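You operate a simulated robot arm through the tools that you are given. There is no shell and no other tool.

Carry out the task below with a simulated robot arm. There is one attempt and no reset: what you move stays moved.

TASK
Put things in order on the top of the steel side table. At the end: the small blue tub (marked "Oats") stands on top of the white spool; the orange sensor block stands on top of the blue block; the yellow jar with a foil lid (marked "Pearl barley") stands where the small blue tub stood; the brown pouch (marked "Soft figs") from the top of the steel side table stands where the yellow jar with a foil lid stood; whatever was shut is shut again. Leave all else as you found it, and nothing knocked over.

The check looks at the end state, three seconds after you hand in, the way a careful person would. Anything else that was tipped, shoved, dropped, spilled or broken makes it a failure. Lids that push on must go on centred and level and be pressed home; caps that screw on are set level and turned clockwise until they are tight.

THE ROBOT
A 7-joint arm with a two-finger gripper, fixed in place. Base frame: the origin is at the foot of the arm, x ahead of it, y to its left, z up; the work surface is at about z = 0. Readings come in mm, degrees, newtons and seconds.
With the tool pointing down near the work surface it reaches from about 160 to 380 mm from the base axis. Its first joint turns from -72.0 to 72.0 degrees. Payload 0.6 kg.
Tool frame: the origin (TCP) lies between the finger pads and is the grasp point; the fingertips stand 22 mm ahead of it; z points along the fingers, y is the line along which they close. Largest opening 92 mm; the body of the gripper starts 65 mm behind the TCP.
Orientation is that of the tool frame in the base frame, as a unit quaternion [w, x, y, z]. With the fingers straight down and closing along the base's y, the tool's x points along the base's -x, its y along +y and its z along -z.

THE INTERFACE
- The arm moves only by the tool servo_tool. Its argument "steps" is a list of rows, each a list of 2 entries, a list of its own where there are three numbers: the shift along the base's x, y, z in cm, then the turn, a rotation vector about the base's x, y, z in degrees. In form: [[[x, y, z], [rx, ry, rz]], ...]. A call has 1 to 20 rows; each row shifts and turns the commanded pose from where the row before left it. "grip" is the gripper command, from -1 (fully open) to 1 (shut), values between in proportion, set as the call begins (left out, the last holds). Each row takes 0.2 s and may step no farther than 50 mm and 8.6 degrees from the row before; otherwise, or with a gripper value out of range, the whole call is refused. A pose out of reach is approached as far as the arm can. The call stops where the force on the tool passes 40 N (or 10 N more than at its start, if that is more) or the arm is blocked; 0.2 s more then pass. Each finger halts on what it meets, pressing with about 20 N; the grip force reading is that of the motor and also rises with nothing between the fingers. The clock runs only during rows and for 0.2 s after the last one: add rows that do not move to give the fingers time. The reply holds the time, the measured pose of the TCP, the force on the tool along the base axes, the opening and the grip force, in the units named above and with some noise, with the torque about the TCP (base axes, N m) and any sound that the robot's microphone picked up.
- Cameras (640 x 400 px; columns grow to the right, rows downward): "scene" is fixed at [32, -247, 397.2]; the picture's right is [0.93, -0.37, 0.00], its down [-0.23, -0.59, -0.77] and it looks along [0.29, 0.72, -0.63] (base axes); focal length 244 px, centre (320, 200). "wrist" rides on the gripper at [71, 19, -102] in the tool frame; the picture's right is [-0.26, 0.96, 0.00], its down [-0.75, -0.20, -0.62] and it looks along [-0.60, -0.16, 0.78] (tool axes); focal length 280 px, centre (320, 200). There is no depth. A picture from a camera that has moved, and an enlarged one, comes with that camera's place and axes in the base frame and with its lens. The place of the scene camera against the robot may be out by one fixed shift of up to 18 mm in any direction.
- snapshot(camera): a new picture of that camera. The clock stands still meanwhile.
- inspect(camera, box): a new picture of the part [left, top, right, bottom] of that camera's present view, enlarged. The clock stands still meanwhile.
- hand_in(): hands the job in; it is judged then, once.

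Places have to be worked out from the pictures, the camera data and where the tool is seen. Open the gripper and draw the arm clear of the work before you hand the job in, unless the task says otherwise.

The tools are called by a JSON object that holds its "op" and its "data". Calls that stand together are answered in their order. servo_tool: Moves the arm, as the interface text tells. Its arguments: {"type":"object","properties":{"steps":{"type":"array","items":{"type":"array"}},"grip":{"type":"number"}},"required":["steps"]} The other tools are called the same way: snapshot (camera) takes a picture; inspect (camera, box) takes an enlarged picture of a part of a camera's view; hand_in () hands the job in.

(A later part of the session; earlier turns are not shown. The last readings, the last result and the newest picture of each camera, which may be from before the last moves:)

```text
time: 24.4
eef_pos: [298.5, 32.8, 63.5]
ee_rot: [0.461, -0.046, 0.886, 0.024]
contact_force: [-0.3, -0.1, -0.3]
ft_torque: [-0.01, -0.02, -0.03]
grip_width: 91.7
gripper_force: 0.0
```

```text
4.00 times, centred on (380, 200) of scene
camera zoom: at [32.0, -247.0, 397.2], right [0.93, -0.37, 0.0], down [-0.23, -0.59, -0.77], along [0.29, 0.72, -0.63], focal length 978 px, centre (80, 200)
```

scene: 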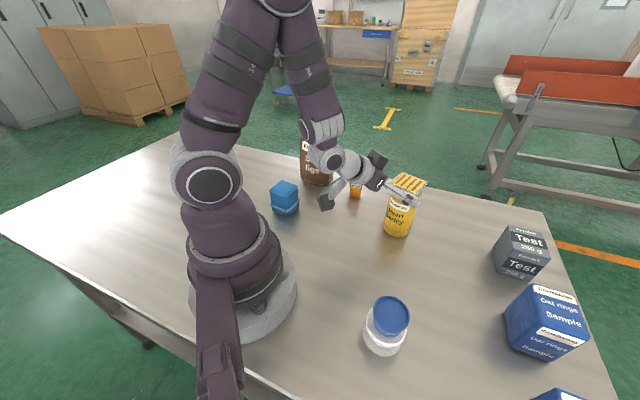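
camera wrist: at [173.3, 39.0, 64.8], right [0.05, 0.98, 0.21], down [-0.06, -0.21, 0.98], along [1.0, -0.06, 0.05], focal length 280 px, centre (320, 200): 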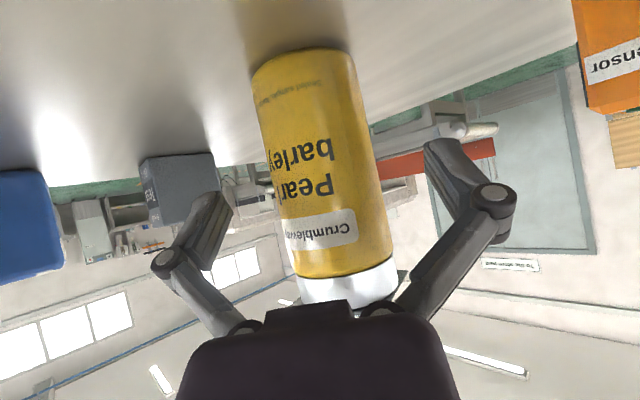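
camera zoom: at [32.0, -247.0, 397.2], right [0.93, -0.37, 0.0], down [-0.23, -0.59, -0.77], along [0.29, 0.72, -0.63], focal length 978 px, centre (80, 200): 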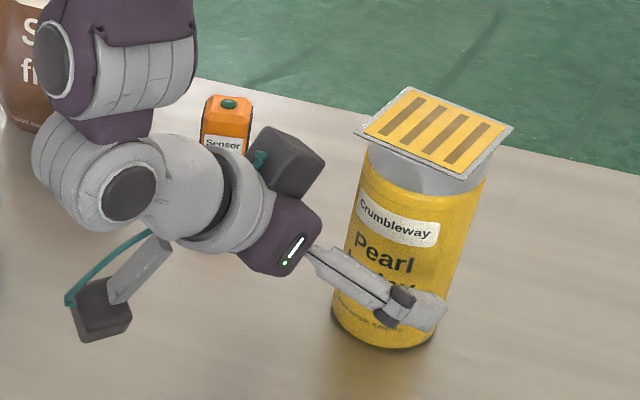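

The fingers straddle the jar, but a box on the gripper's upper side would come close to the foil corner at this tilt. I increase the tilt by 9° more before advancing.

{"op": "servo_tool", "data": {"steps": [[[0, 0, 0], [0.47, -4.5, 0]], [[0, 0, 0], [0.47, -4.5, 0]], [[0, 0, 0], [0, 0, 0]], [[0, 0, 0], [0, 0, 0]]]}}

{"op": "inspect", "data": {"camera": "scene", "box": [300, 150, 460, 250]}}

{"op": "snapshot", "data": {"camera": "wrist"}}

```text
time: 25.4
eef_pos: [298.3, 32.9, 64.4]
ee_rot: [0.53, -0.043, 0.846, 0.027]
contact_force: [0.6, 0.0, 0.1]
ft_torque: [-0.01, 0.01, -0.01]
grip_width: 92.2
gripper_force: 0.1
```

```text
4.00 times, centred on (380, 200) of scene
camera zoom: at [32.0, -247.0, 397.2], right [0.93, -0.37, 0.0], down [-0.23, -0.59, -0.77], along [0.29, 0.72, -0.63], focal length 978 px, centre (80, 200)
```

zoom: 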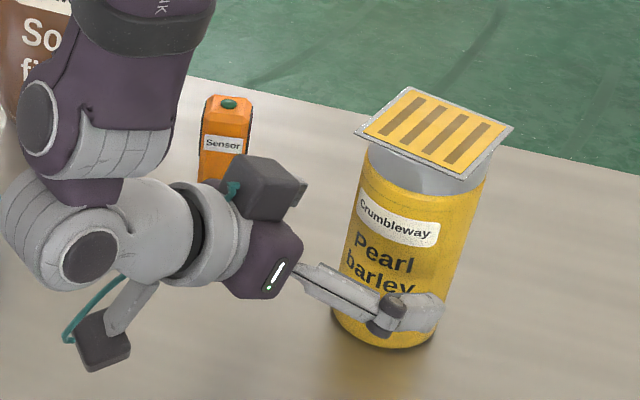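

```text
taken
camera wrist: at [173.7, 38.8, 45.5], right [0.01, 0.97, 0.24], down [-0.21, -0.23, 0.95], along [0.98, -0.06, 0.2], focal length 280 px, centre (320, 200)
```

wrist: 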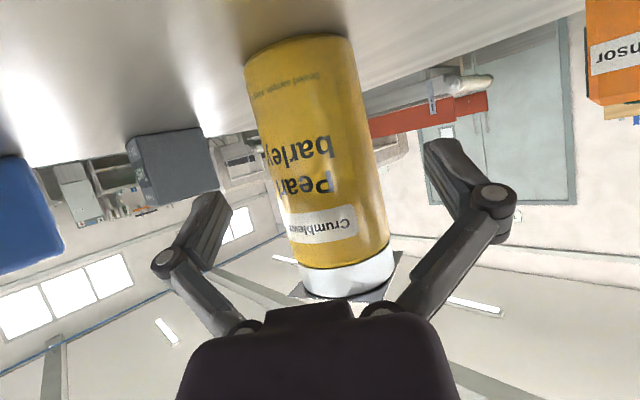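

Tilt is 64°, the jar axis lies within 1 mm of the tool axis laterally (R≈27.5). I advance 27 mm toward it, dropping 5 mm, to reach just short of the jar's axis.

{"op": "servo_tool", "data": {"steps": [[[0.0, -0.05, -0.5], [0, 0, 0]], [[0.9, 0.06, 0], [0, 0, 0]], [[0.9, 0.06, 0], [0, 0, 0]], [[0, 0, 0], [0, 0, 0]], [[0, 0, 0], [0, 0, 0]]]}}

{"op": "inspect", "data": {"camera": "scene", "box": [300, 150, 460, 250]}}

{"op": "snapshot", "data": {"camera": "wrist"}}

```text
time: 26.6
eef_pos: [317.0, 33.0, 59.2]
ee_rot: [0.53, -0.044, 0.847, 0.027]
contact_force: [0.1, -0.3, -0.2]
ft_torque: [0.0, 0.02, -0.01]
grip_width: 92.2
gripper_force: 0.1
```

```text
4.00 times, centred on (380, 200) of scene
camera zoom: at [32.0, -247.0, 397.2], right [0.93, -0.37, 0.0], down [-0.23, -0.59, -0.77], along [0.29, 0.72, -0.63], focal length 978 px, centre (80, 200)
```

zoom: 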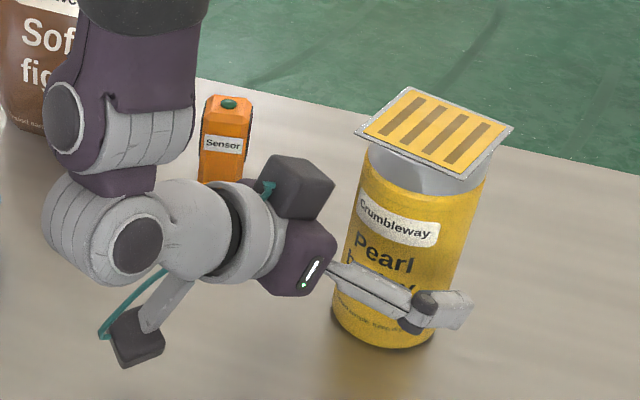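

```text
taken
camera wrist: at [192.6, 39.4, 39.9], right [0.01, 0.97, 0.24], down [-0.21, -0.23, 0.95], along [0.98, -0.06, 0.2], focal length 280 px, centre (320, 200)
```

wrist: 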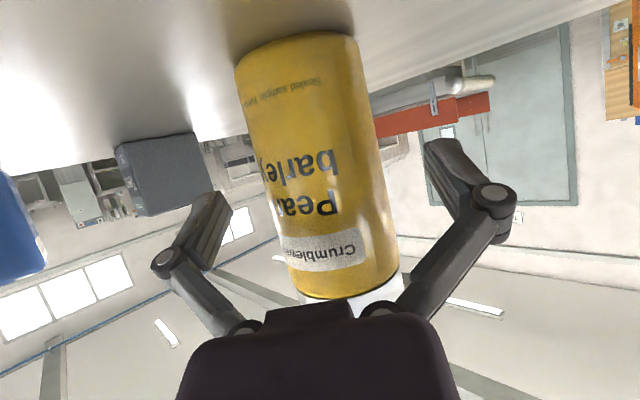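

Clear so far. I advance the last 10 mm and then close on the jar body.

{"op": "servo_tool", "data": {"steps": [[[0.5, 0.08, 0], [0, 0, 0]], [[0.5, 0.08, 0], [0, 0, 0]], [[0, 0, 0], [0, 0, 0]], [[0, 0, 0], [0, 0, 0]]]}}

{"op": "inspect", "data": {"camera": "scene", "box": [300, 150, 460, 250]}}

{"op": "snapshot", "data": {"camera": "wrist"}}

```text
time: 27.6
eef_pos: [327.7, 34.7, 57.6]
ee_rot: [0.53, -0.045, 0.846, 0.028]
contact_force: [-0.2, 0.0, 0.0]
ft_torque: [-0.01, 0.02, 0.0]
grip_width: 92.2
gripper_force: 0.0
```

```text
4.00 times, centred on (380, 200) of scene
camera zoom: at [32.0, -247.0, 397.2], right [0.93, -0.37, 0.0], down [-0.23, -0.59, -0.77], along [0.29, 0.72, -0.63], focal length 978 px, centre (80, 200)
```

zoom: 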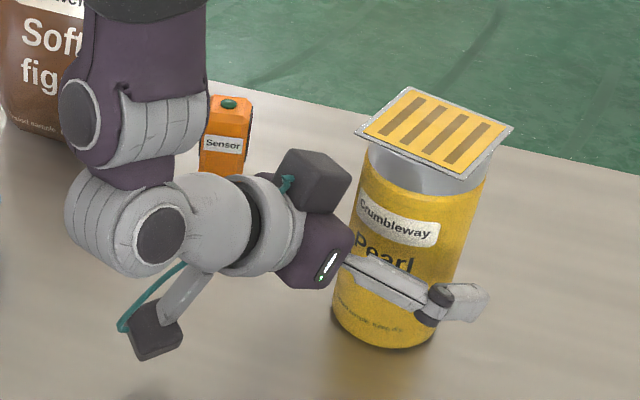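

```text
taken
camera wrist: at [202.9, 40.8, 39.6], right [0.01, 0.97, 0.24], down [-0.21, -0.23, 0.95], along [0.98, -0.06, 0.2], focal length 280 px, centre (320, 200)
```

wrist: 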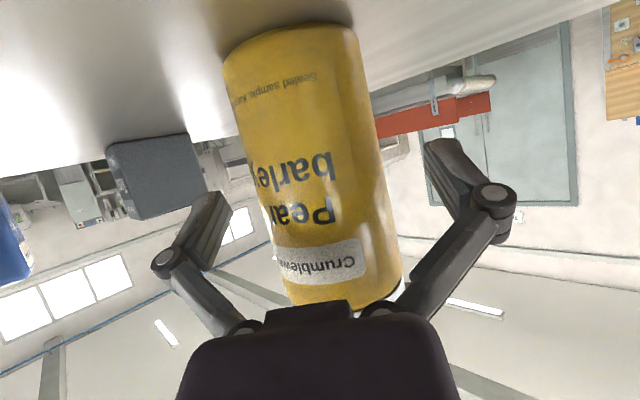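

Jar is centred between the fingers with the finger line horizontal. I close the gripper.

{"op": "servo_tool", "data": {"steps": [[[0, 0, 0], [0, 0, 0]], [[0, 0, 0], [0, 0, 0]], [[0, 0, 0], [0, 0, 0]], [[0, 0, 0], [0, 0, 0]], [[0, 0, 0], [0, 0, 0]]], "grip": 1}}

{"op": "inspect", "data": {"camera": "scene", "box": [300, 150, 460, 250]}}

{"op": "snapshot", "data": {"camera": "wrist"}}

```text
time: 28.8
eef_pos: [326.5, 33.7, 58.0]
ee_rot: [0.529, -0.045, 0.847, 0.028]
contact_force: [-1.7, 0.5, 5.4]
ft_torque: [0.05, 0.02, 0.0]
grip_width: 55.8
gripper_force: 20.3
```

```text
4.00 times, centred on (380, 200) of scene
camera zoom: at [32.0, -247.0, 397.2], right [0.93, -0.37, 0.0], down [-0.23, -0.59, -0.77], along [0.29, 0.72, -0.63], focal length 978 px, centre (80, 200)
```

zoom: 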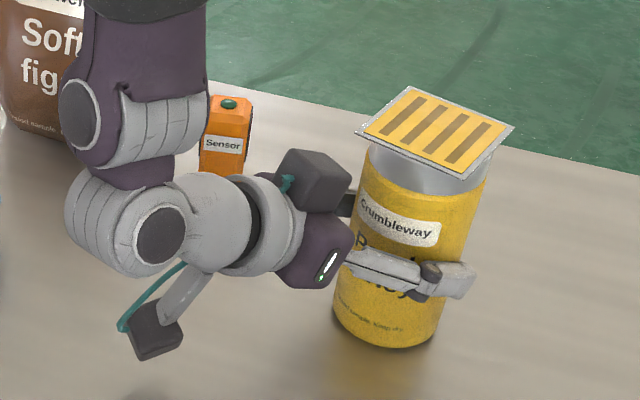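

```text
taken
camera wrist: at [203.0, 40.8, 39.6], right [0.01, 0.97, 0.24], down [-0.21, -0.23, 0.95], along [0.98, -0.06, 0.2], focal length 280 px, centre (320, 200)
```

wrist: 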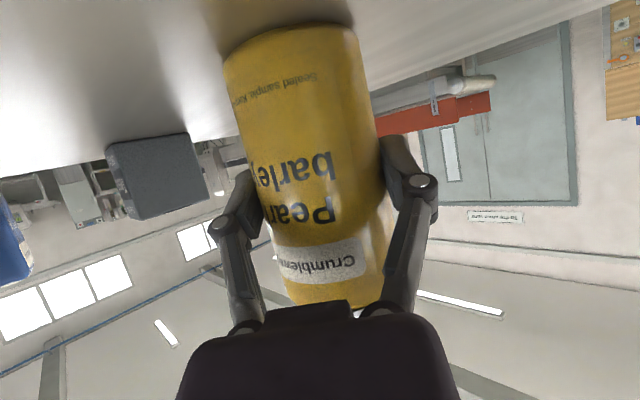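

Gripped at 55.8 mm with 20 N. I lift slowly and check that the jar and its lid come up level.

{"op": "servo_tool", "data": {"steps": [[[0, 0, 0.3], [0, 0, 0]], [[0, 0, 0.5], [0, 0, 0]], [[0, 0, 0.8], [0, 0, 0]], [[0, 0, 0.9], [0, 0, 0]], [[0, 0, 0.5], [0, 0, 0]], [[0, 0, 0], [0, 0, 0]], [[0, 0, 0], [0, 0, 0]]]}}

{"op": "inspect", "data": {"camera": "scene", "box": [300, 130, 460, 230]}}

{"op": "snapshot", "data": {"camera": "wrist"}}

```text
time: 30.4
eef_pos: [325.1, 35.4, 90.7]
ee_rot: [0.529, -0.044, 0.847, 0.027]
contact_force: [-0.7, 0.8, -3.0]
ft_torque: [-0.04, -0.01, -0.02]
grip_width: 55.7
gripper_force: 20.3
```

```text
4.00 times, centred on (380, 180) of scene
camera zoom: at [32.0, -247.0, 397.2], right [0.93, -0.37, 0.0], down [-0.23, -0.59, -0.77], along [0.29, 0.72, -0.63], focal length 978 px, centre (80, 280)
```

zoom: 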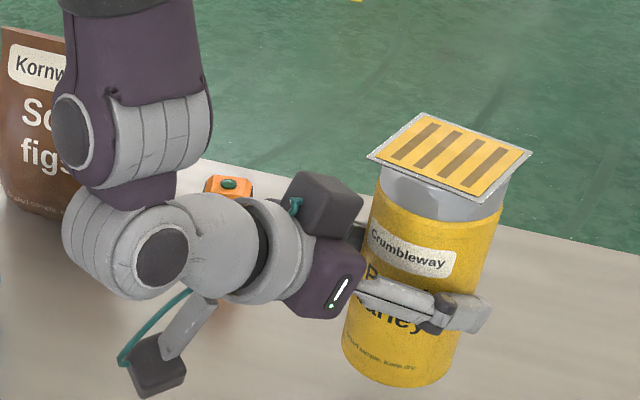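

```text
taken
camera wrist: at [202.2, 40.6, 71.0], right [0.01, 0.97, 0.24], down [-0.21, -0.23, 0.95], along [0.98, -0.06, 0.2], focal length 280 px, centre (320, 200)
```

wrist: 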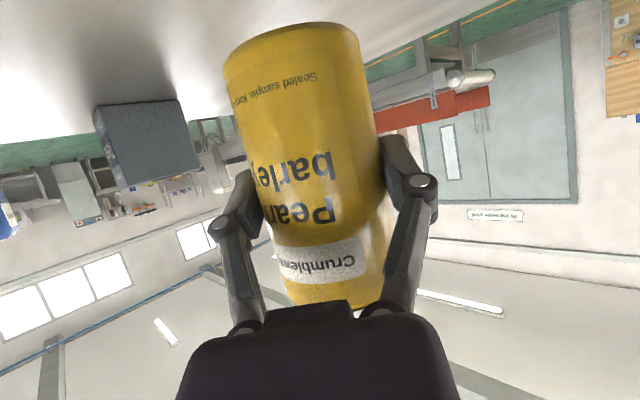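

The jar is up, level, lid in place (~3 N weight). I carry it slowly along an arc to the tub's old spot (316.5,-120), turning the tool with the radius.

{"op": "servo_tool", "data": {"steps": [[[0.1, -0.955, 0], [0, 0, -1.675]], [[0.1, -0.955, 0], [0, 0, -1.675]], [[0.046, -0.958, 0], [0, 0, -1.675]], [[0.046, -0.958, 0], [0, 0, -1.675]], [[-0.013, -0.962, 0], [0, 0, -1.675]], [[-0.013, -0.962, 0], [0, 0, -1.675]], [[-0.065, -0.96, 0], [0, 0, -1.675]], [[-0.065, -0.96, 0], [0, 0, -1.675]], [[-0.125, -0.96, 0], [0, 0, -1.675]], [[-0.125, -0.96, 0], [0, 0, -1.675]], [[-0.18, -0.952, 0], [0, 0, -1.675]], [[-0.18, -0.952, 0], [0, 0, -1.675]], [[-0.235, -0.938, 0], [0, 0, -1.675]], [[-0.235, -0.938, 0], [0, 0, -1.675]], [[-0.29, -0.928, 0], [0, 0, -1.675]], [[-0.29, -0.928, 0], [0, 0, -1.675]], [[0, 0, 0], [0, 0, 0]], [[0, 0, 0], [0, 0, 0]]]}}

{"op": "snapshot", "data": {"camera": "scene"}}

{"op": "snapshot", "data": {"camera": "wrist"}}

```text
time: 34.2
eef_pos: [311.9, -117.2, 87.9]
ee_rot: [0.522, 0.153, 0.834, -0.095]
contact_force: [-0.1, -0.3, -4.0]
ft_torque: [0.0, 0.01, 0.01]
grip_width: 55.9
gripper_force: 20.1
```

```text
taken
```

scene: 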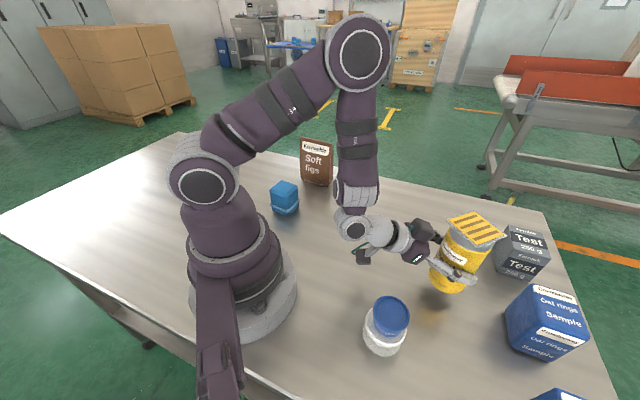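

```text
taken
camera wrist: at [203.7, -56.0, 69.9], right [0.45, 0.86, 0.24], down [-0.29, -0.11, 0.95], along [0.84, -0.5, 0.2], focal length 280 px, centre (320, 200)
```

wrist: 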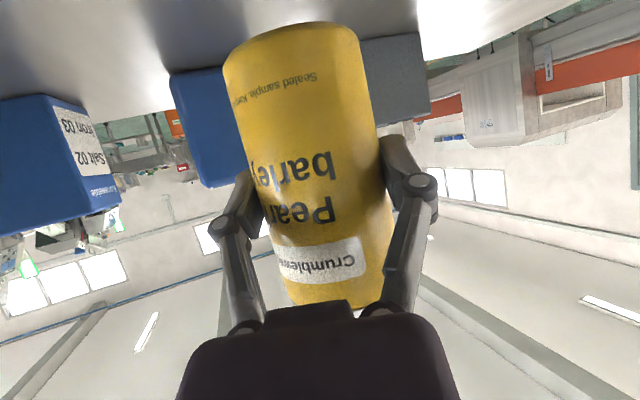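

The jar is over the spot, TCP (311.9,-117.2) — within 1 mm. I lower it 26 mm and then creep down watching the force.

{"op": "servo_tool", "data": {"steps": [[[0, -0.06, -0.7], [0, 0, 0]], [[0, 0, -0.7], [0, 0, 0]], [[0, 0, -0.7], [0, 0, 0]], [[0, 0, -0.5], [0, 0, 0]], [[0, 0, 0], [0, 0, 0]], [[0, 0, 0], [0, 0, 0]]]}}

{"op": "servo_tool", "data": {"steps": [[[0, 0, -0.15], [0, 0, 0]], [[0, 0, 0], [0, 0, 0]]]}}

{"op": "inspect", "data": {"camera": "scene", "box": [380, 195, 540, 315]}}

```text
time: 35.6
eef_pos: [313.1, -117.0, 63.7]
ee_rot: [0.522, 0.154, 0.834, -0.096]
contact_force: [0.2, -0.2, -2.8]
ft_torque: [0.0, -0.01, -0.01]
grip_width: 55.8
gripper_force: 20.2
```

```text
time: 36.2
eef_pos: [311.3, -117.3, 60.1]
ee_rot: [0.522, 0.153, 0.834, -0.096]
contact_force: [-0.8, 0.1, -3.5]
ft_torque: [0.01, 0.0, 0.02]
grip_width: 55.6
gripper_force: 19.9
```

```text
3.33 times, centred on (460, 255) of scene
camera zoom: at [32.0, -247.0, 397.2], right [0.93, -0.37, 0.0], down [-0.23, -0.59, -0.77], along [0.29, 0.72, -0.63], focal length 815 px, centre (-147, 17)
```

zoom: 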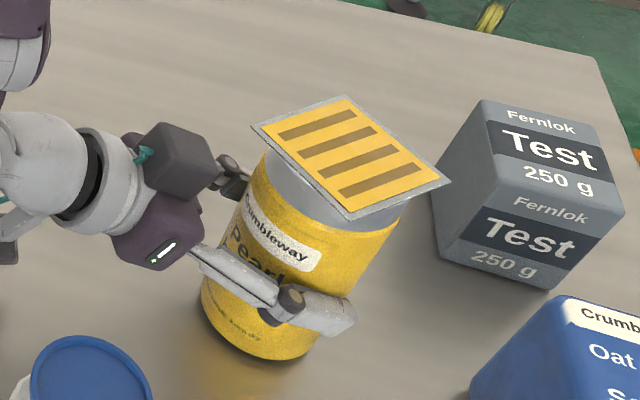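

Still hanging free at z≈60 (weight still on the tool). I correct y by -1 mm and creep down further.

{"op": "servo_tool", "data": {"steps": [[[0, -0.1, -0.1], [0, 0, 0]], [[0, 0, 0], [0, 0, 0]]]}}

{"op": "servo_tool", "data": {"steps": [[[0, 0, -0.1], [0, 0, 0]], [[0, 0, 0], [0, 0, 0]]]}}

```text
time: 36.8
eef_pos: [313.3, -118.3, 61.6]
ee_rot: [0.523, 0.154, 0.833, -0.097]
contact_force: [-0.7, -0.1, -2.3]
ft_torque: [0.0, -0.01, 0.0]
grip_width: 55.5
gripper_force: 20.4
```

```text
time: 37.4
eef_pos: [312.7, -118.3, 60.1]
ee_rot: [0.522, 0.154, 0.834, -0.097]
contact_force: [0.1, -0.4, -3.2]
ft_torque: [0.03, 0.01, 0.01]
grip_width: 55.7
gripper_force: 20.0
```

Still no contact; I continue in 1 mm steps.

{"op": "servo_tool", "data": {"steps": [[[0, 0, -0.1], [0, 0, 0]], [[0, 0, 0], [0, 0, 0]]]}}

{"op": "servo_tool", "data": {"steps": [[[0, 0, -0.1], [0, 0, 0]], [[0, 0, 0], [0, 0, 0]]]}}

```text
time: 38.0
eef_pos: [312.9, -119.4, 59.1]
ee_rot: [0.522, 0.153, 0.834, -0.096]
contact_force: [-2.6, 0.9, 5.8]
ft_torque: [0.01, 0.06, 0.04]
grip_width: 55.7
gripper_force: 19.9
```

```text
time: 38.6
eef_pos: [313.4, -119.2, 57.7]
ee_rot: [0.524, 0.153, 0.832, -0.096]
contact_force: [2.7, 4.8, 17.2]
ft_torque: [0.01, -0.24, 0.07]
grip_width: 55.5
gripper_force: 20.0
```

Touchdown confirmed. I back off 0.9 mm to relieve the press and then open the fingers.

{"op": "servo_tool", "data": {"steps": [[[0, 0, 0.09], [0, 0, 0]], [[0, 0, 0], [0, 0, 0]]]}}

{"op": "servo_tool", "data": {"steps": [[[0, 0, 0], [0, 0, 0]], [[0, 0, 0], [0, 0, 0]], [[0, 0, 0], [0, 0, 0]]], "grip": -1}}

{"op": "inspect", "data": {"camera": "scene", "box": [380, 195, 540, 315]}}

{"op": "snapshot", "data": {"camera": "wrist"}}

```text
time: 39.2
eef_pos: [311.2, -119.8, 57.4]
ee_rot: [0.522, 0.153, 0.834, -0.096]
contact_force: [3.0, -2.3, 8.5]
ft_torque: [-0.12, -0.33, -0.04]
grip_width: 55.8
gripper_force: 20.4
```

```text
time: 40.0
eef_pos: [311.2, -119.1, 58.5]
ee_rot: [0.522, 0.154, 0.834, -0.096]
contact_force: [-0.4, 0.4, -0.3]
ft_torque: [-0.01, -0.03, 0.01]
grip_width: 91.8
gripper_force: 0.1
```

```text
3.33 times, centred on (460, 255) of scene
camera zoom: at [32.0, -247.0, 397.2], right [0.93, -0.37, 0.0], down [-0.23, -0.59, -0.77], along [0.29, 0.72, -0.63], focal length 815 px, centre (-147, 17)
```

zoom: 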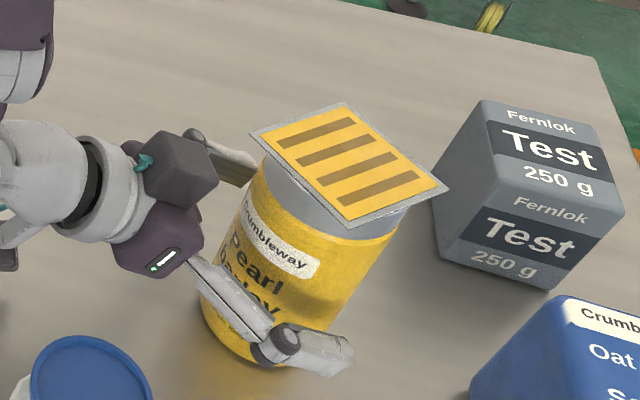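

```text
taken
camera wrist: at [203.8, -58.2, 38.9], right [0.45, 0.86, 0.24], down [-0.29, -0.11, 0.95], along [0.84, -0.5, 0.2], focal length 280 px, centre (320, 200)
```

wrist: 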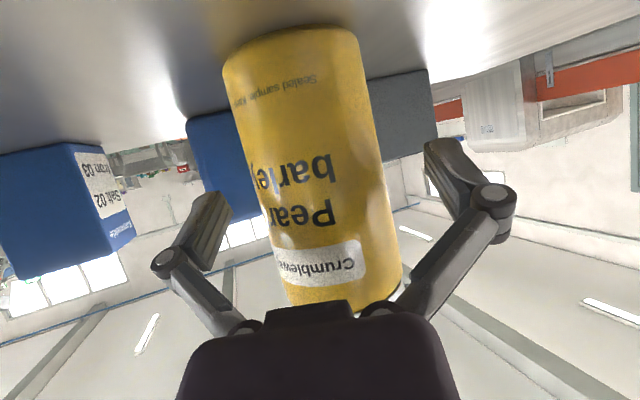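

The jar stands released. I back the tool straight out along its axis direction by 34 mm.

{"op": "servo_tool", "data": {"steps": [[[-0.5, 0.19, 0], [0, 0, 0]], [[-0.8, 0.3, 0], [0, 0, 0]], [[-0.95, 0.36, 0], [0, 0, 0]], [[-0.93, 0.35, 0], [0, 0, 0]], [[0, 0, 0], [0, 0, 0]], [[0, 0, 0], [0, 0, 0]]]}}

{"op": "inspect", "data": {"camera": "scene", "box": [340, 195, 540, 320]}}

{"op": "snapshot", "data": {"camera": "wrist"}}

```text
time: 41.4
eef_pos: [279.9, -107.9, 56.7]
ee_rot: [0.522, 0.153, 0.834, -0.096]
contact_force: [-0.3, 0.6, 0.3]
ft_torque: [-0.01, 0.03, -0.01]
grip_width: 91.8
gripper_force: 0.0
```

```text
3.20 times, centred on (440, 258) of scene
camera zoom: at [32.0, -247.0, 397.2], right [0.93, -0.37, 0.0], down [-0.23, -0.59, -0.77], along [0.29, 0.72, -0.63], focal length 782 px, centre (-64, 16)
```

zoom: 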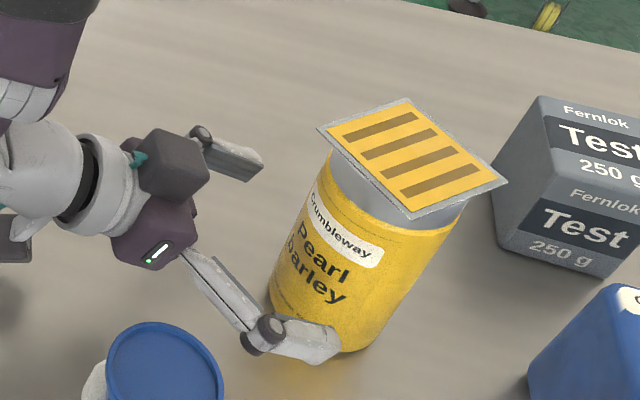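

```text
taken
camera wrist: at [171.8, -46.2, 37.6], right [0.45, 0.86, 0.24], down [-0.29, -0.11, 0.95], along [0.84, -0.5, 0.2], focal length 280 px, centre (320, 200)
```

wrist: 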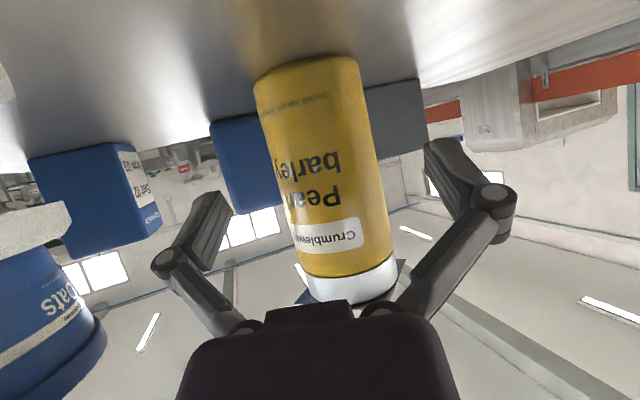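

Jar stands upright with its lid on. I un-tilt by 9° and rise beside it the way I came.

{"op": "servo_tool", "data": {"steps": [[[0, 0, 0], [1.59, 4.21, 0]], [[0, 0, 0], [1.59, 4.21, 0]], [[0, 0, 1.5], [0, 0, 0]], [[0, 0, 1.8], [0, 0, 0]], [[0, 0, 1.8], [0, 0, 0]], [[0, 0, 1.8], [0, 0, 0]], [[0, 0, 0], [0, 0, 0]], [[0, 0, 0], [0, 0, 0]]]}}

{"op": "inspect", "data": {"camera": "scene", "box": [340, 180, 540, 305]}}

```text
time: 43.2
eef_pos: [281.2, -108.9, 126.6]
ee_rot: [0.454, 0.161, 0.872, -0.084]
contact_force: [-0.4, 0.5, 0.4]
ft_torque: [-0.03, 0.01, -0.02]
grip_width: 92.0
gripper_force: 0.0
```

```text
3.20 times, centred on (440, 242) of scene
camera zoom: at [32.0, -247.0, 397.2], right [0.93, -0.37, 0.0], down [-0.23, -0.59, -0.77], along [0.29, 0.72, -0.63], focal length 782 px, centre (-64, 64)
```

zoom: 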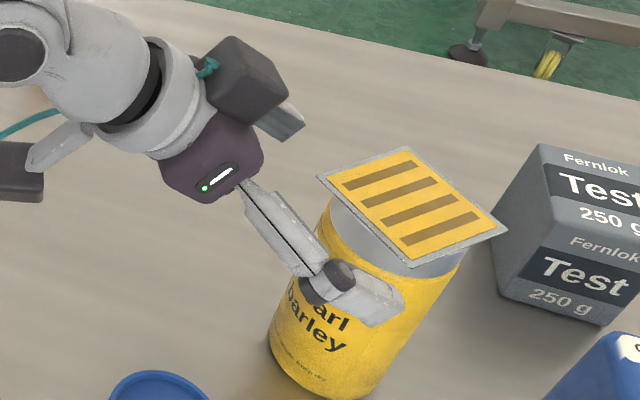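

Clear. I continue rising while un-tilting fully to vertical.

{"op": "servo_tool", "data": {"steps": [[[0, 0, 1.5], [2.78, 7.35, 0]], [[0, 0, 1.5], [2.78, 7.35, 0]], [[0, 0, 1.5], [2.78, 7.35, 0]], [[0, 0, 1.3], [2.78, 7.35, 0]], [[0, 0, 1.0], [2.78, 7.35, 0]], [[0, 0, 0.8], [2.78, 7.35, 0]], [[0, 0, 0.5], [2.78, 7.35, 0]], [[0, 0, 0], [0, 0, 0]], [[0, 0, 0], [0, 0, 0]]]}}

{"op": "snapshot", "data": {"camera": "scene"}}

{"op": "snapshot", "data": {"camera": "wrist"}}

```text
time: 45.2
eef_pos: [280.9, -106.6, 208.0]
ee_rot: [0.0, 0.18, 0.984, -0.001]
contact_force: [-0.2, -0.1, 0.2]
ft_torque: [0.02, 0.0, 0.0]
grip_width: 91.9
gripper_force: 0.0
```

```text
taken
```

scene: 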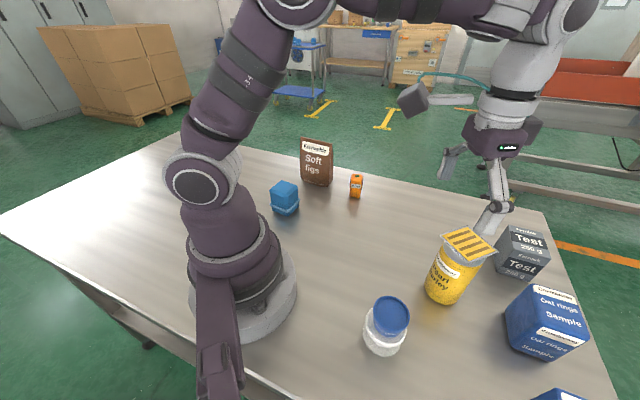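

```text
taken
camera wrist: at [219.8, -64.0, 310.0], right [0.59, 0.81, 0.0], down [0.63, -0.46, 0.63], along [0.51, -0.37, -0.78], focal length 280 px, centre (320, 200)
```

wrist: 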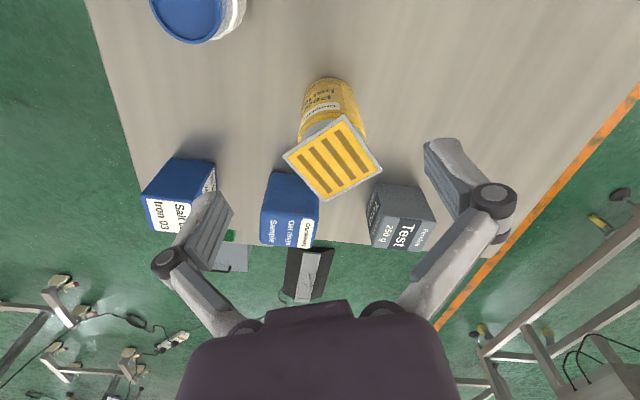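

The jar stands in the new place. I zoom to verify its position precisely.

{"op": "inspect", "data": {"camera": "wrist", "box": [250, 60, 410, 220]}}

{"op": "inspect", "data": {"camera": "scene", "box": [400, 210, 528, 310]}}

```text
2.50 times, centred on (330, 140) of wrist
camera zoom: at [219.8, -64.0, 310.0], right [0.59, 0.81, 0.0], down [0.63, -0.46, 0.63], along [0.51, -0.37, -0.78], focal length 701 px, centre (295, 350)
```

zoom: 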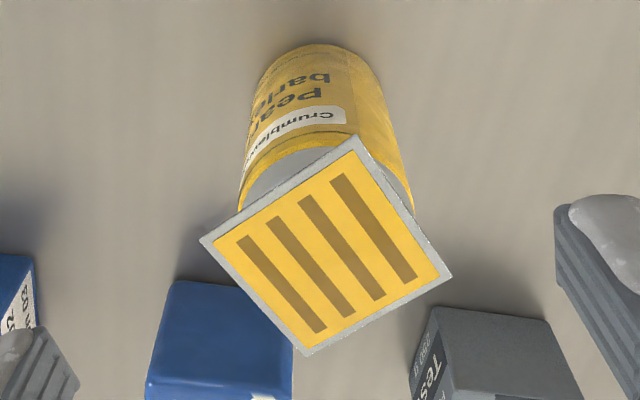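

```text
4.00 times, centred on (464, 260) of scene
camera zoom: at [32.0, -247.0, 397.2], right [0.93, -0.37, 0.0], down [-0.23, -0.59, -0.77], along [0.29, 0.72, -0.63], focal length 978 px, centre (-256, -40)
```

zoom: 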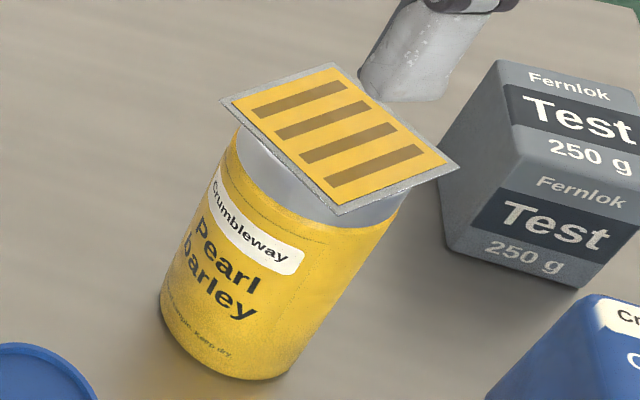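

The jar is at (316,-121), within 2 mm of the tub's old spot. Next the orange sensor: I swing the arm at height over to the left side to look at the sensor, blue block and pouch.

{"op": "servo_tool", "data": {"steps": [[[1.05, 3.19, 0], [0, 0, 6.35]], [[0.65, 3.27, 0], [0, 0, 6.35]], [[0.29, 3.32, 0], [0, 0, 6.35]], [[-0.09, 3.33, 0], [0, 0, 6.35]], [[-0.45, 3.31, 0], [0, 0, 6.35]], [[-0.81, 3.23, 0], [0, 0, 6.35]], [[-1.17, 3.12, 0], [0, 0, 6.35]], [[-1.5, 2.98, 0], [0, 0, 6.35]], [[0, 0, 0], [0, 0, 0]], [[0, 0, 0], [0, 0, 0]]]}}

{"op": "snapshot", "data": {"camera": "wrist"}}

{"op": "snapshot", "data": {"camera": "scene"}}

```text
time: 47.4
eef_pos: [259.7, 150.8, 205.6]
ee_rot: [0.001, -0.259, 0.966, -0.001]
contact_force: [-0.7, 0.5, -0.2]
ft_torque: [0.02, 0.01, 0.0]
grip_width: 91.9
gripper_force: 0.1
```

```text
taken
camera wrist: at [187.3, 131.1, 309.6], right [-0.26, 0.97, 0.0], down [0.75, 0.2, 0.63], along [0.61, 0.16, -0.78], focal length 280 px, centre (320, 200)
```

wrist: 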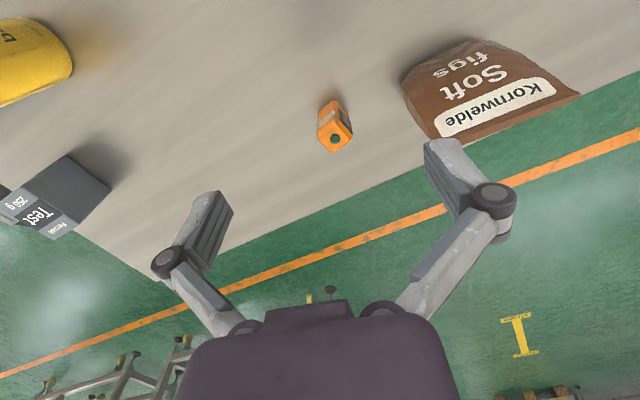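

```text
taken
```

scene: 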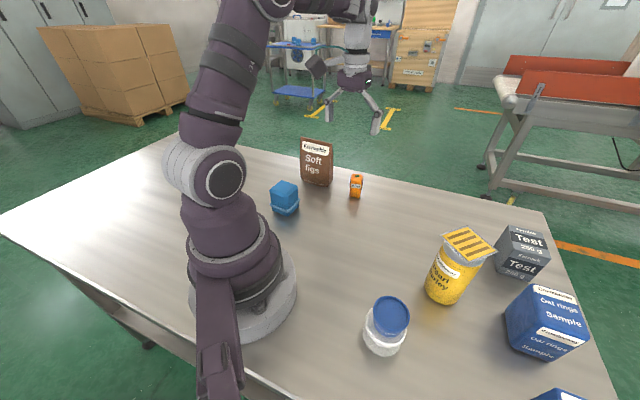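

I zoom on the sensor and pouch from this view.

{"op": "inspect", "data": {"camera": "wrist", "box": [290, 80, 386, 160]}}

{"op": "inspect", "data": {"camera": "wrist", "box": [380, 20, 620, 170]}}

{"op": "inspect", "data": {"camera": "scene", "box": [256, 130, 384, 220]}}

```text
5.00 times, centred on (338, 120) of wrist
camera zoom: at [187.3, 131.1, 309.6], right [-0.26, 0.97, 0.0], down [0.75, 0.2, 0.63], along [0.61, 0.16, -0.78], focal length 1402 px, centre (230, 600)
```

zoom: 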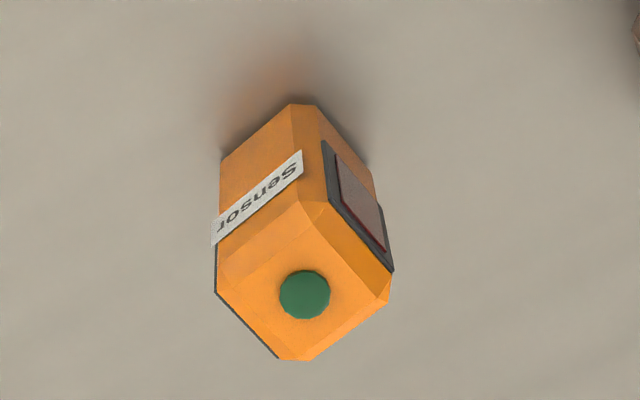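

```text
2.67 times, centred on (500, 95) of wrist
camera zoom: at [187.3, 131.1, 309.6], right [-0.26, 0.97, 0.0], down [0.75, 0.2, 0.63], along [0.61, 0.16, -0.78], focal length 748 px, centre (-160, 480)
```

zoom: 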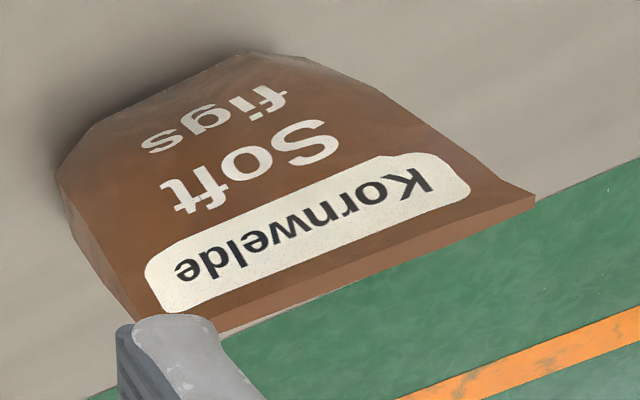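

```text
4.44 times, centred on (320, 175) of scene
camera zoom: at [32.0, -247.0, 397.2], right [0.93, -0.37, 0.0], down [-0.23, -0.59, -0.77], along [0.29, 0.72, -0.63], focal length 1086 px, centre (320, 311)
```

zoom: 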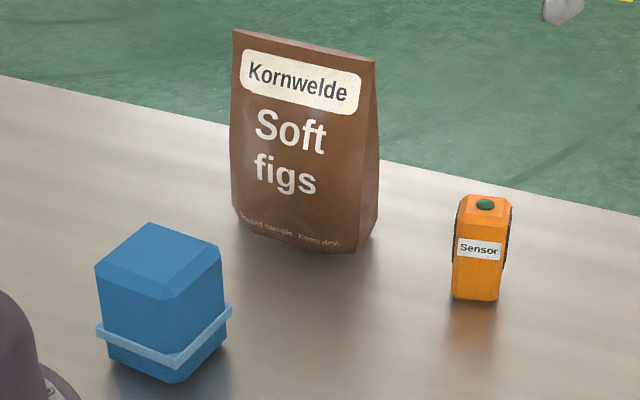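

The sensor's top is at about (304,177, z≈60). I move closer above it for accurate orientation.

{"op": "servo_tool", "data": {"steps": [[[1.5, 0.9, -2.0], [0, 0, 0]], [[1.5, 0.9, -2.0], [0, 0, 0]], [[0.8, 0.5, -1.5], [0, 0, 0]], [[0, 0, 0], [0, 0, 0]], [[0, 0, 0], [0, 0, 0]]]}}

{"op": "snapshot", "data": {"camera": "wrist"}}

{"op": "inspect", "data": {"camera": "wrist", "box": [240, 60, 400, 160]}}

```text
time: 48.6
eef_pos: [295.8, 174.1, 152.9]
ee_rot: [0.002, -0.259, 0.966, 0.0]
contact_force: [-0.1, 1.0, 0.3]
ft_torque: [-0.03, -0.03, -0.01]
grip_width: 91.9
gripper_force: 0.1
```

```text
taken
camera wrist: at [224.4, 156.2, 254.7], right [-0.26, 0.97, 0.0], down [0.75, 0.2, 0.63], along [0.61, 0.16, -0.78], focal length 280 px, centre (320, 200)
```

wrist: 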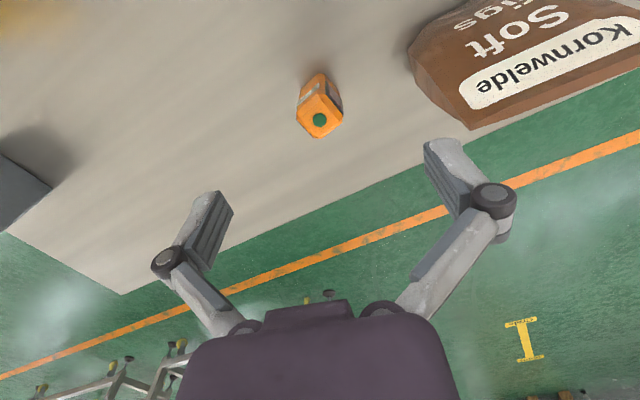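

```text
4.00 times, centred on (320, 110) of wrist
camera zoom: at [224.4, 156.2, 254.7], right [-0.26, 0.97, 0.0], down [0.75, 0.2, 0.63], along [0.61, 0.16, -0.78], focal length 1122 px, centre (320, 560)
```

zoom: 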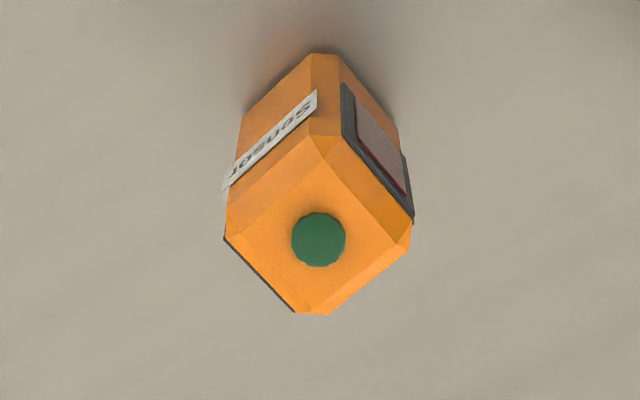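

Sensor centre ≈(303.5,177), ~29 mm across its dark side plates whose normals lie along -35°/145°. I turn the tool to yaw 55° to close across those plates, narrow the fingers and descend partway.

{"op": "servo_tool", "data": {"steps": [[[0.2, 0.1, -1.0], [0, 0, 6.25]], [[0.2, 0.1, -1.0], [0, 0, 6.25]], [[0.2, 0.1, -1.0], [0, 0, 6.25]], [[0.15, 0.0, -1.0], [0, 0, 6.25]], [[0, 0, 0], [0, 0, 0]], [[0, 0, 0], [0, 0, 0]]], "grip": -0.35}}

{"op": "snapshot", "data": {"camera": "wrist"}}

{"op": "inspect", "data": {"camera": "wrist", "box": [240, 90, 400, 190]}}

```text
time: 50.0
eef_pos: [304.8, 175.7, 111.2]
ee_rot: [0.002, -0.462, 0.887, -0.001]
contact_force: [0.1, 0.9, -0.2]
ft_torque: [-0.01, 0.03, 0.01]
grip_width: 62.4
gripper_force: 0.1
```

```text
taken
camera wrist: at [247.9, 127.6, 213.4], right [-0.64, 0.77, 0.0], down [0.6, 0.5, 0.63], along [0.48, 0.4, -0.78], focal length 280 px, centre (320, 200)
```

wrist: 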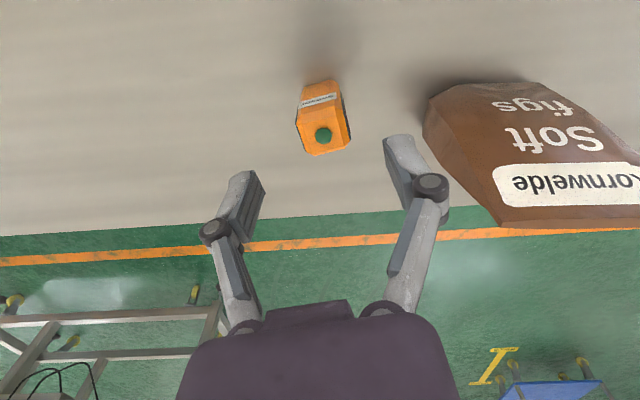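

```text
4.00 times, centred on (320, 140) of wrist
camera zoom: at [247.9, 127.6, 213.4], right [-0.64, 0.77, 0.0], down [0.6, 0.5, 0.63], along [0.48, 0.4, -0.78], focal length 1122 px, centre (320, 440)
```

zoom: 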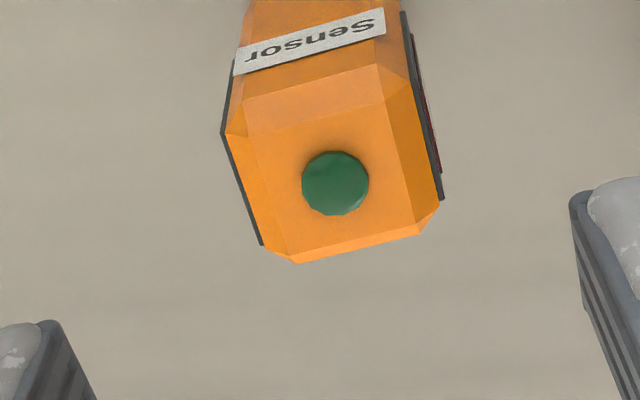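

Sensor is aligned in yaw; it sits ~2.5 mm toward tool +y. I correct by (-2.0,+1.4) mm and descend to z≈40.

{"op": "servo_tool", "data": {"steps": [[[-0.2, 0.14, -1.0], [0, 0, 0]], [[0, 0, -1.5], [0, 0, 0]], [[0, 0, -1.5], [0, 0, 0]], [[0, 0, -1.5], [0, 0, 0]], [[0, 0, -1.6], [0, 0, 0]], [[0, 0, 0], [0, 0, 0]], [[0, 0, 0], [0, 0, 0]]]}}

{"op": "snapshot", "data": {"camera": "wrist"}}

{"op": "inspect", "data": {"camera": "scene", "box": [280, 120, 408, 220]}}

```text
time: 51.6
eef_pos: [302.8, 177.6, 41.2]
ee_rot: [0.002, -0.463, 0.887, 0.0]
contact_force: [0.8, -0.3, -0.3]
ft_torque: [0.0, -0.01, 0.0]
grip_width: 62.2
gripper_force: 0.1
```

```text
taken
camera wrist: at [245.8, 129.3, 144.0], right [-0.64, 0.77, 0.0], down [0.6, 0.5, 0.63], along [0.48, 0.4, -0.78], focal length 280 px, centre (320, 200)
```

wrist: 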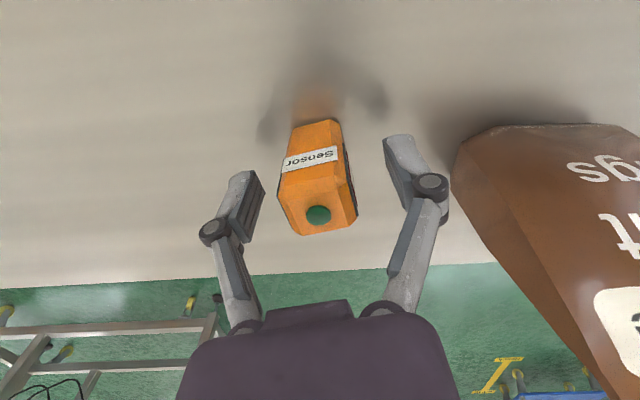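

```text
4.00 times, centred on (344, 170) of scene
camera zoom: at [32.0, -247.0, 397.2], right [0.93, -0.37, 0.0], down [-0.23, -0.59, -0.77], along [0.29, 0.72, -0.63], focal length 978 px, centre (224, 320)
```

zoom: 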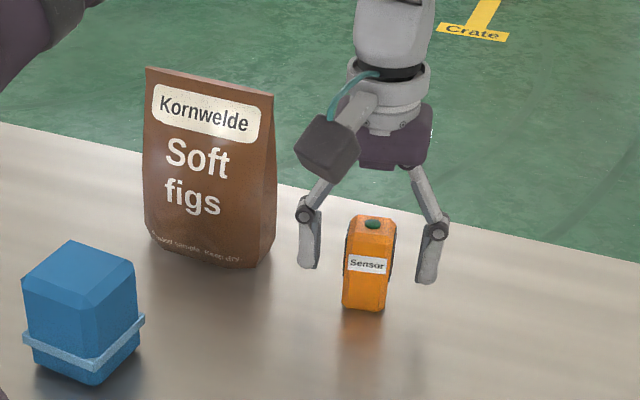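

Sensor is centred between the fingers. I close on it.

{"op": "servo_tool", "data": {"steps": [[[0, 0, 0], [0, 0, 0]], [[0, 0, 0], [0, 0, 0]], [[0, 0, 0], [0, 0, 0]], [[0, 0, 0], [0, 0, 0]]], "grip": 1}}

{"op": "servo_tool", "data": {"steps": [[[0, 0, 0.4], [0, 0, 0]], [[0, 0, 0.8], [0, 0, 0]], [[0, 0, 1.0], [0, 0, 0]], [[0, 0, 0], [0, 0, 0]]]}}

{"op": "snapshot", "data": {"camera": "wrist"}}

{"op": "inspect", "data": {"camera": "scene", "box": [280, 120, 408, 220]}}

```text
time: 52.6
eef_pos: [303.3, 176.4, 41.1]
ee_rot: [0.001, -0.462, 0.887, -0.001]
contact_force: [0.1, -1.0, 0.7]
ft_torque: [0.01, 0.01, -0.04]
grip_width: 27.0
gripper_force: 20.1
```

```text
time: 53.6
eef_pos: [305.0, 177.4, 64.9]
ee_rot: [0.0, -0.462, 0.887, -0.001]
contact_force: [0.6, 0.2, -0.8]
ft_torque: [0.0, 0.01, -0.04]
grip_width: 27.1
gripper_force: 20.2
```

```text
taken
camera wrist: at [247.8, 129.8, 167.1], right [-0.64, 0.77, 0.0], down [0.6, 0.5, 0.63], along [0.48, 0.4, -0.78], focal length 280 px, centre (320, 200)
```

wrist: 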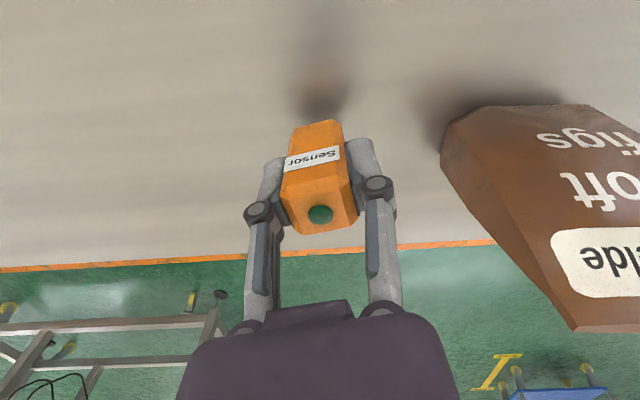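

```text
4.00 times, centred on (344, 170) of scene
camera zoom: at [32.0, -247.0, 397.2], right [0.93, -0.37, 0.0], down [-0.23, -0.59, -0.77], along [0.29, 0.72, -0.63], focal length 978 px, centre (224, 320)
```

zoom: 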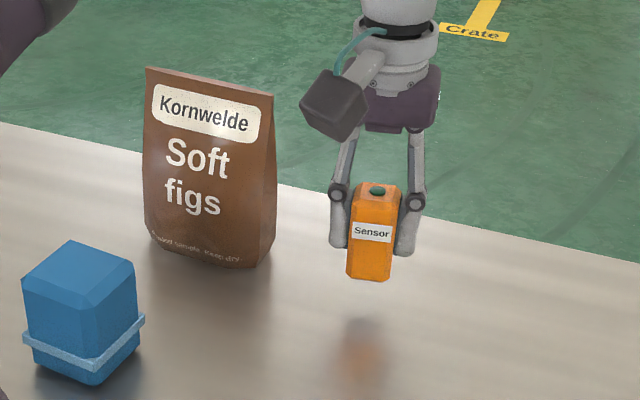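

The sensor is held upright. I lift to z≈200 and carry it over toward the blue block near (119,203).

{"op": "servo_tool", "data": {"steps": [[[0, 0, 2.5], [0, 0, 0]], [[0, 0, 3.5], [0, 0, 0]], [[0, 0, 3.5], [0, 0, 0]], [[0, 0, 3.5], [0, 0, 0]], [[-2.0, 0.2, 0.5], [0, 0, 0]], [[-3.0, 0.4, 0], [0, 0, 0]], [[-3.5, 0.5, 0], [0, 0, 0]], [[-3.5, 0.5, 0], [0, 0, 0]], [[-3.5, 0.5, 0], [0, 0, 0]], [[-2.0, 0.4, 0], [0, 0, 0]], [[0, 0, 0], [0, 0, 0]], [[0, 0, 0], [0, 0, 0]]]}}

{"op": "snapshot", "data": {"camera": "wrist"}}

{"op": "snapshot", "data": {"camera": "scene"}}

```text
time: 56.2
eef_pos: [128.7, 203.3, 200.0]
ee_rot: [0.001, -0.462, 0.887, -0.001]
contact_force: [-0.2, -0.2, -1.1]
ft_torque: [0.0, 0.02, 0.03]
grip_width: 27.2
gripper_force: 19.3
```

```text
taken
camera wrist: at [71.9, 155.1, 301.0], right [-0.64, 0.77, 0.0], down [0.6, 0.5, 0.63], along [0.48, 0.4, -0.78], focal length 280 px, centre (320, 200)
```

wrist: 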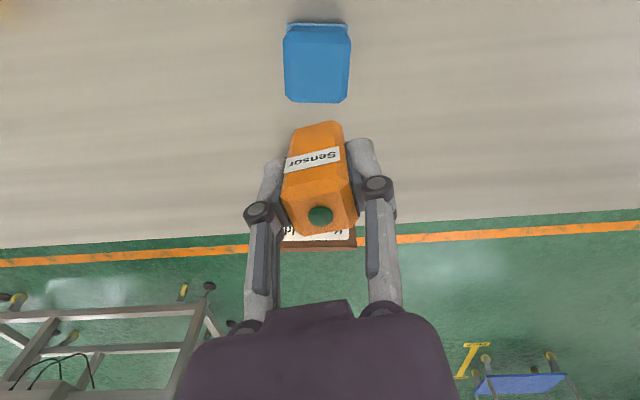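

```text
taken
```

scene: 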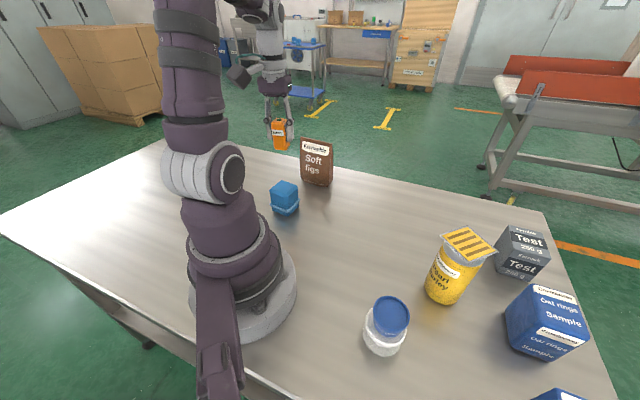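

I zoom on the blue block to find its top centre and orientation.

{"op": "inspect", "data": {"camera": "wrist", "box": [256, 0, 384, 120]}}

{"op": "inspect", "data": {"camera": "scene", "box": [260, 170, 310, 222]}}

```text
3.33 times, centred on (320, 60) of wrist
camera zoom: at [71.9, 155.1, 301.0], right [-0.64, 0.77, 0.0], down [0.6, 0.5, 0.63], along [0.48, 0.4, -0.78], focal length 935 px, centre (320, 667)
```

zoom: 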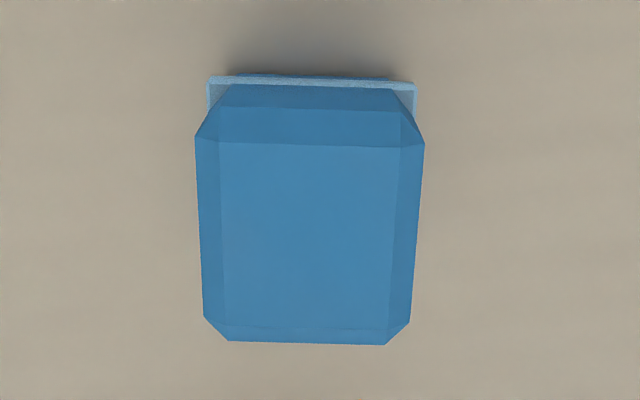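

```text
7.69 times, centred on (285, 196) of scene
camera zoom: at [32.0, -247.0, 397.2], right [0.93, -0.37, 0.0], down [-0.23, -0.59, -0.77], along [0.29, 0.72, -0.63], focal length 1880 px, centre (589, 231)
```

zoom: 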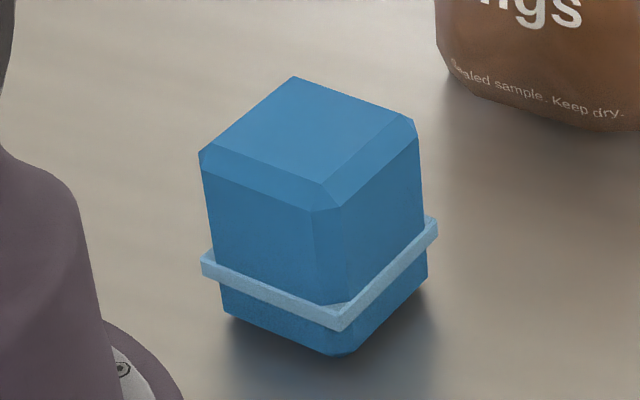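

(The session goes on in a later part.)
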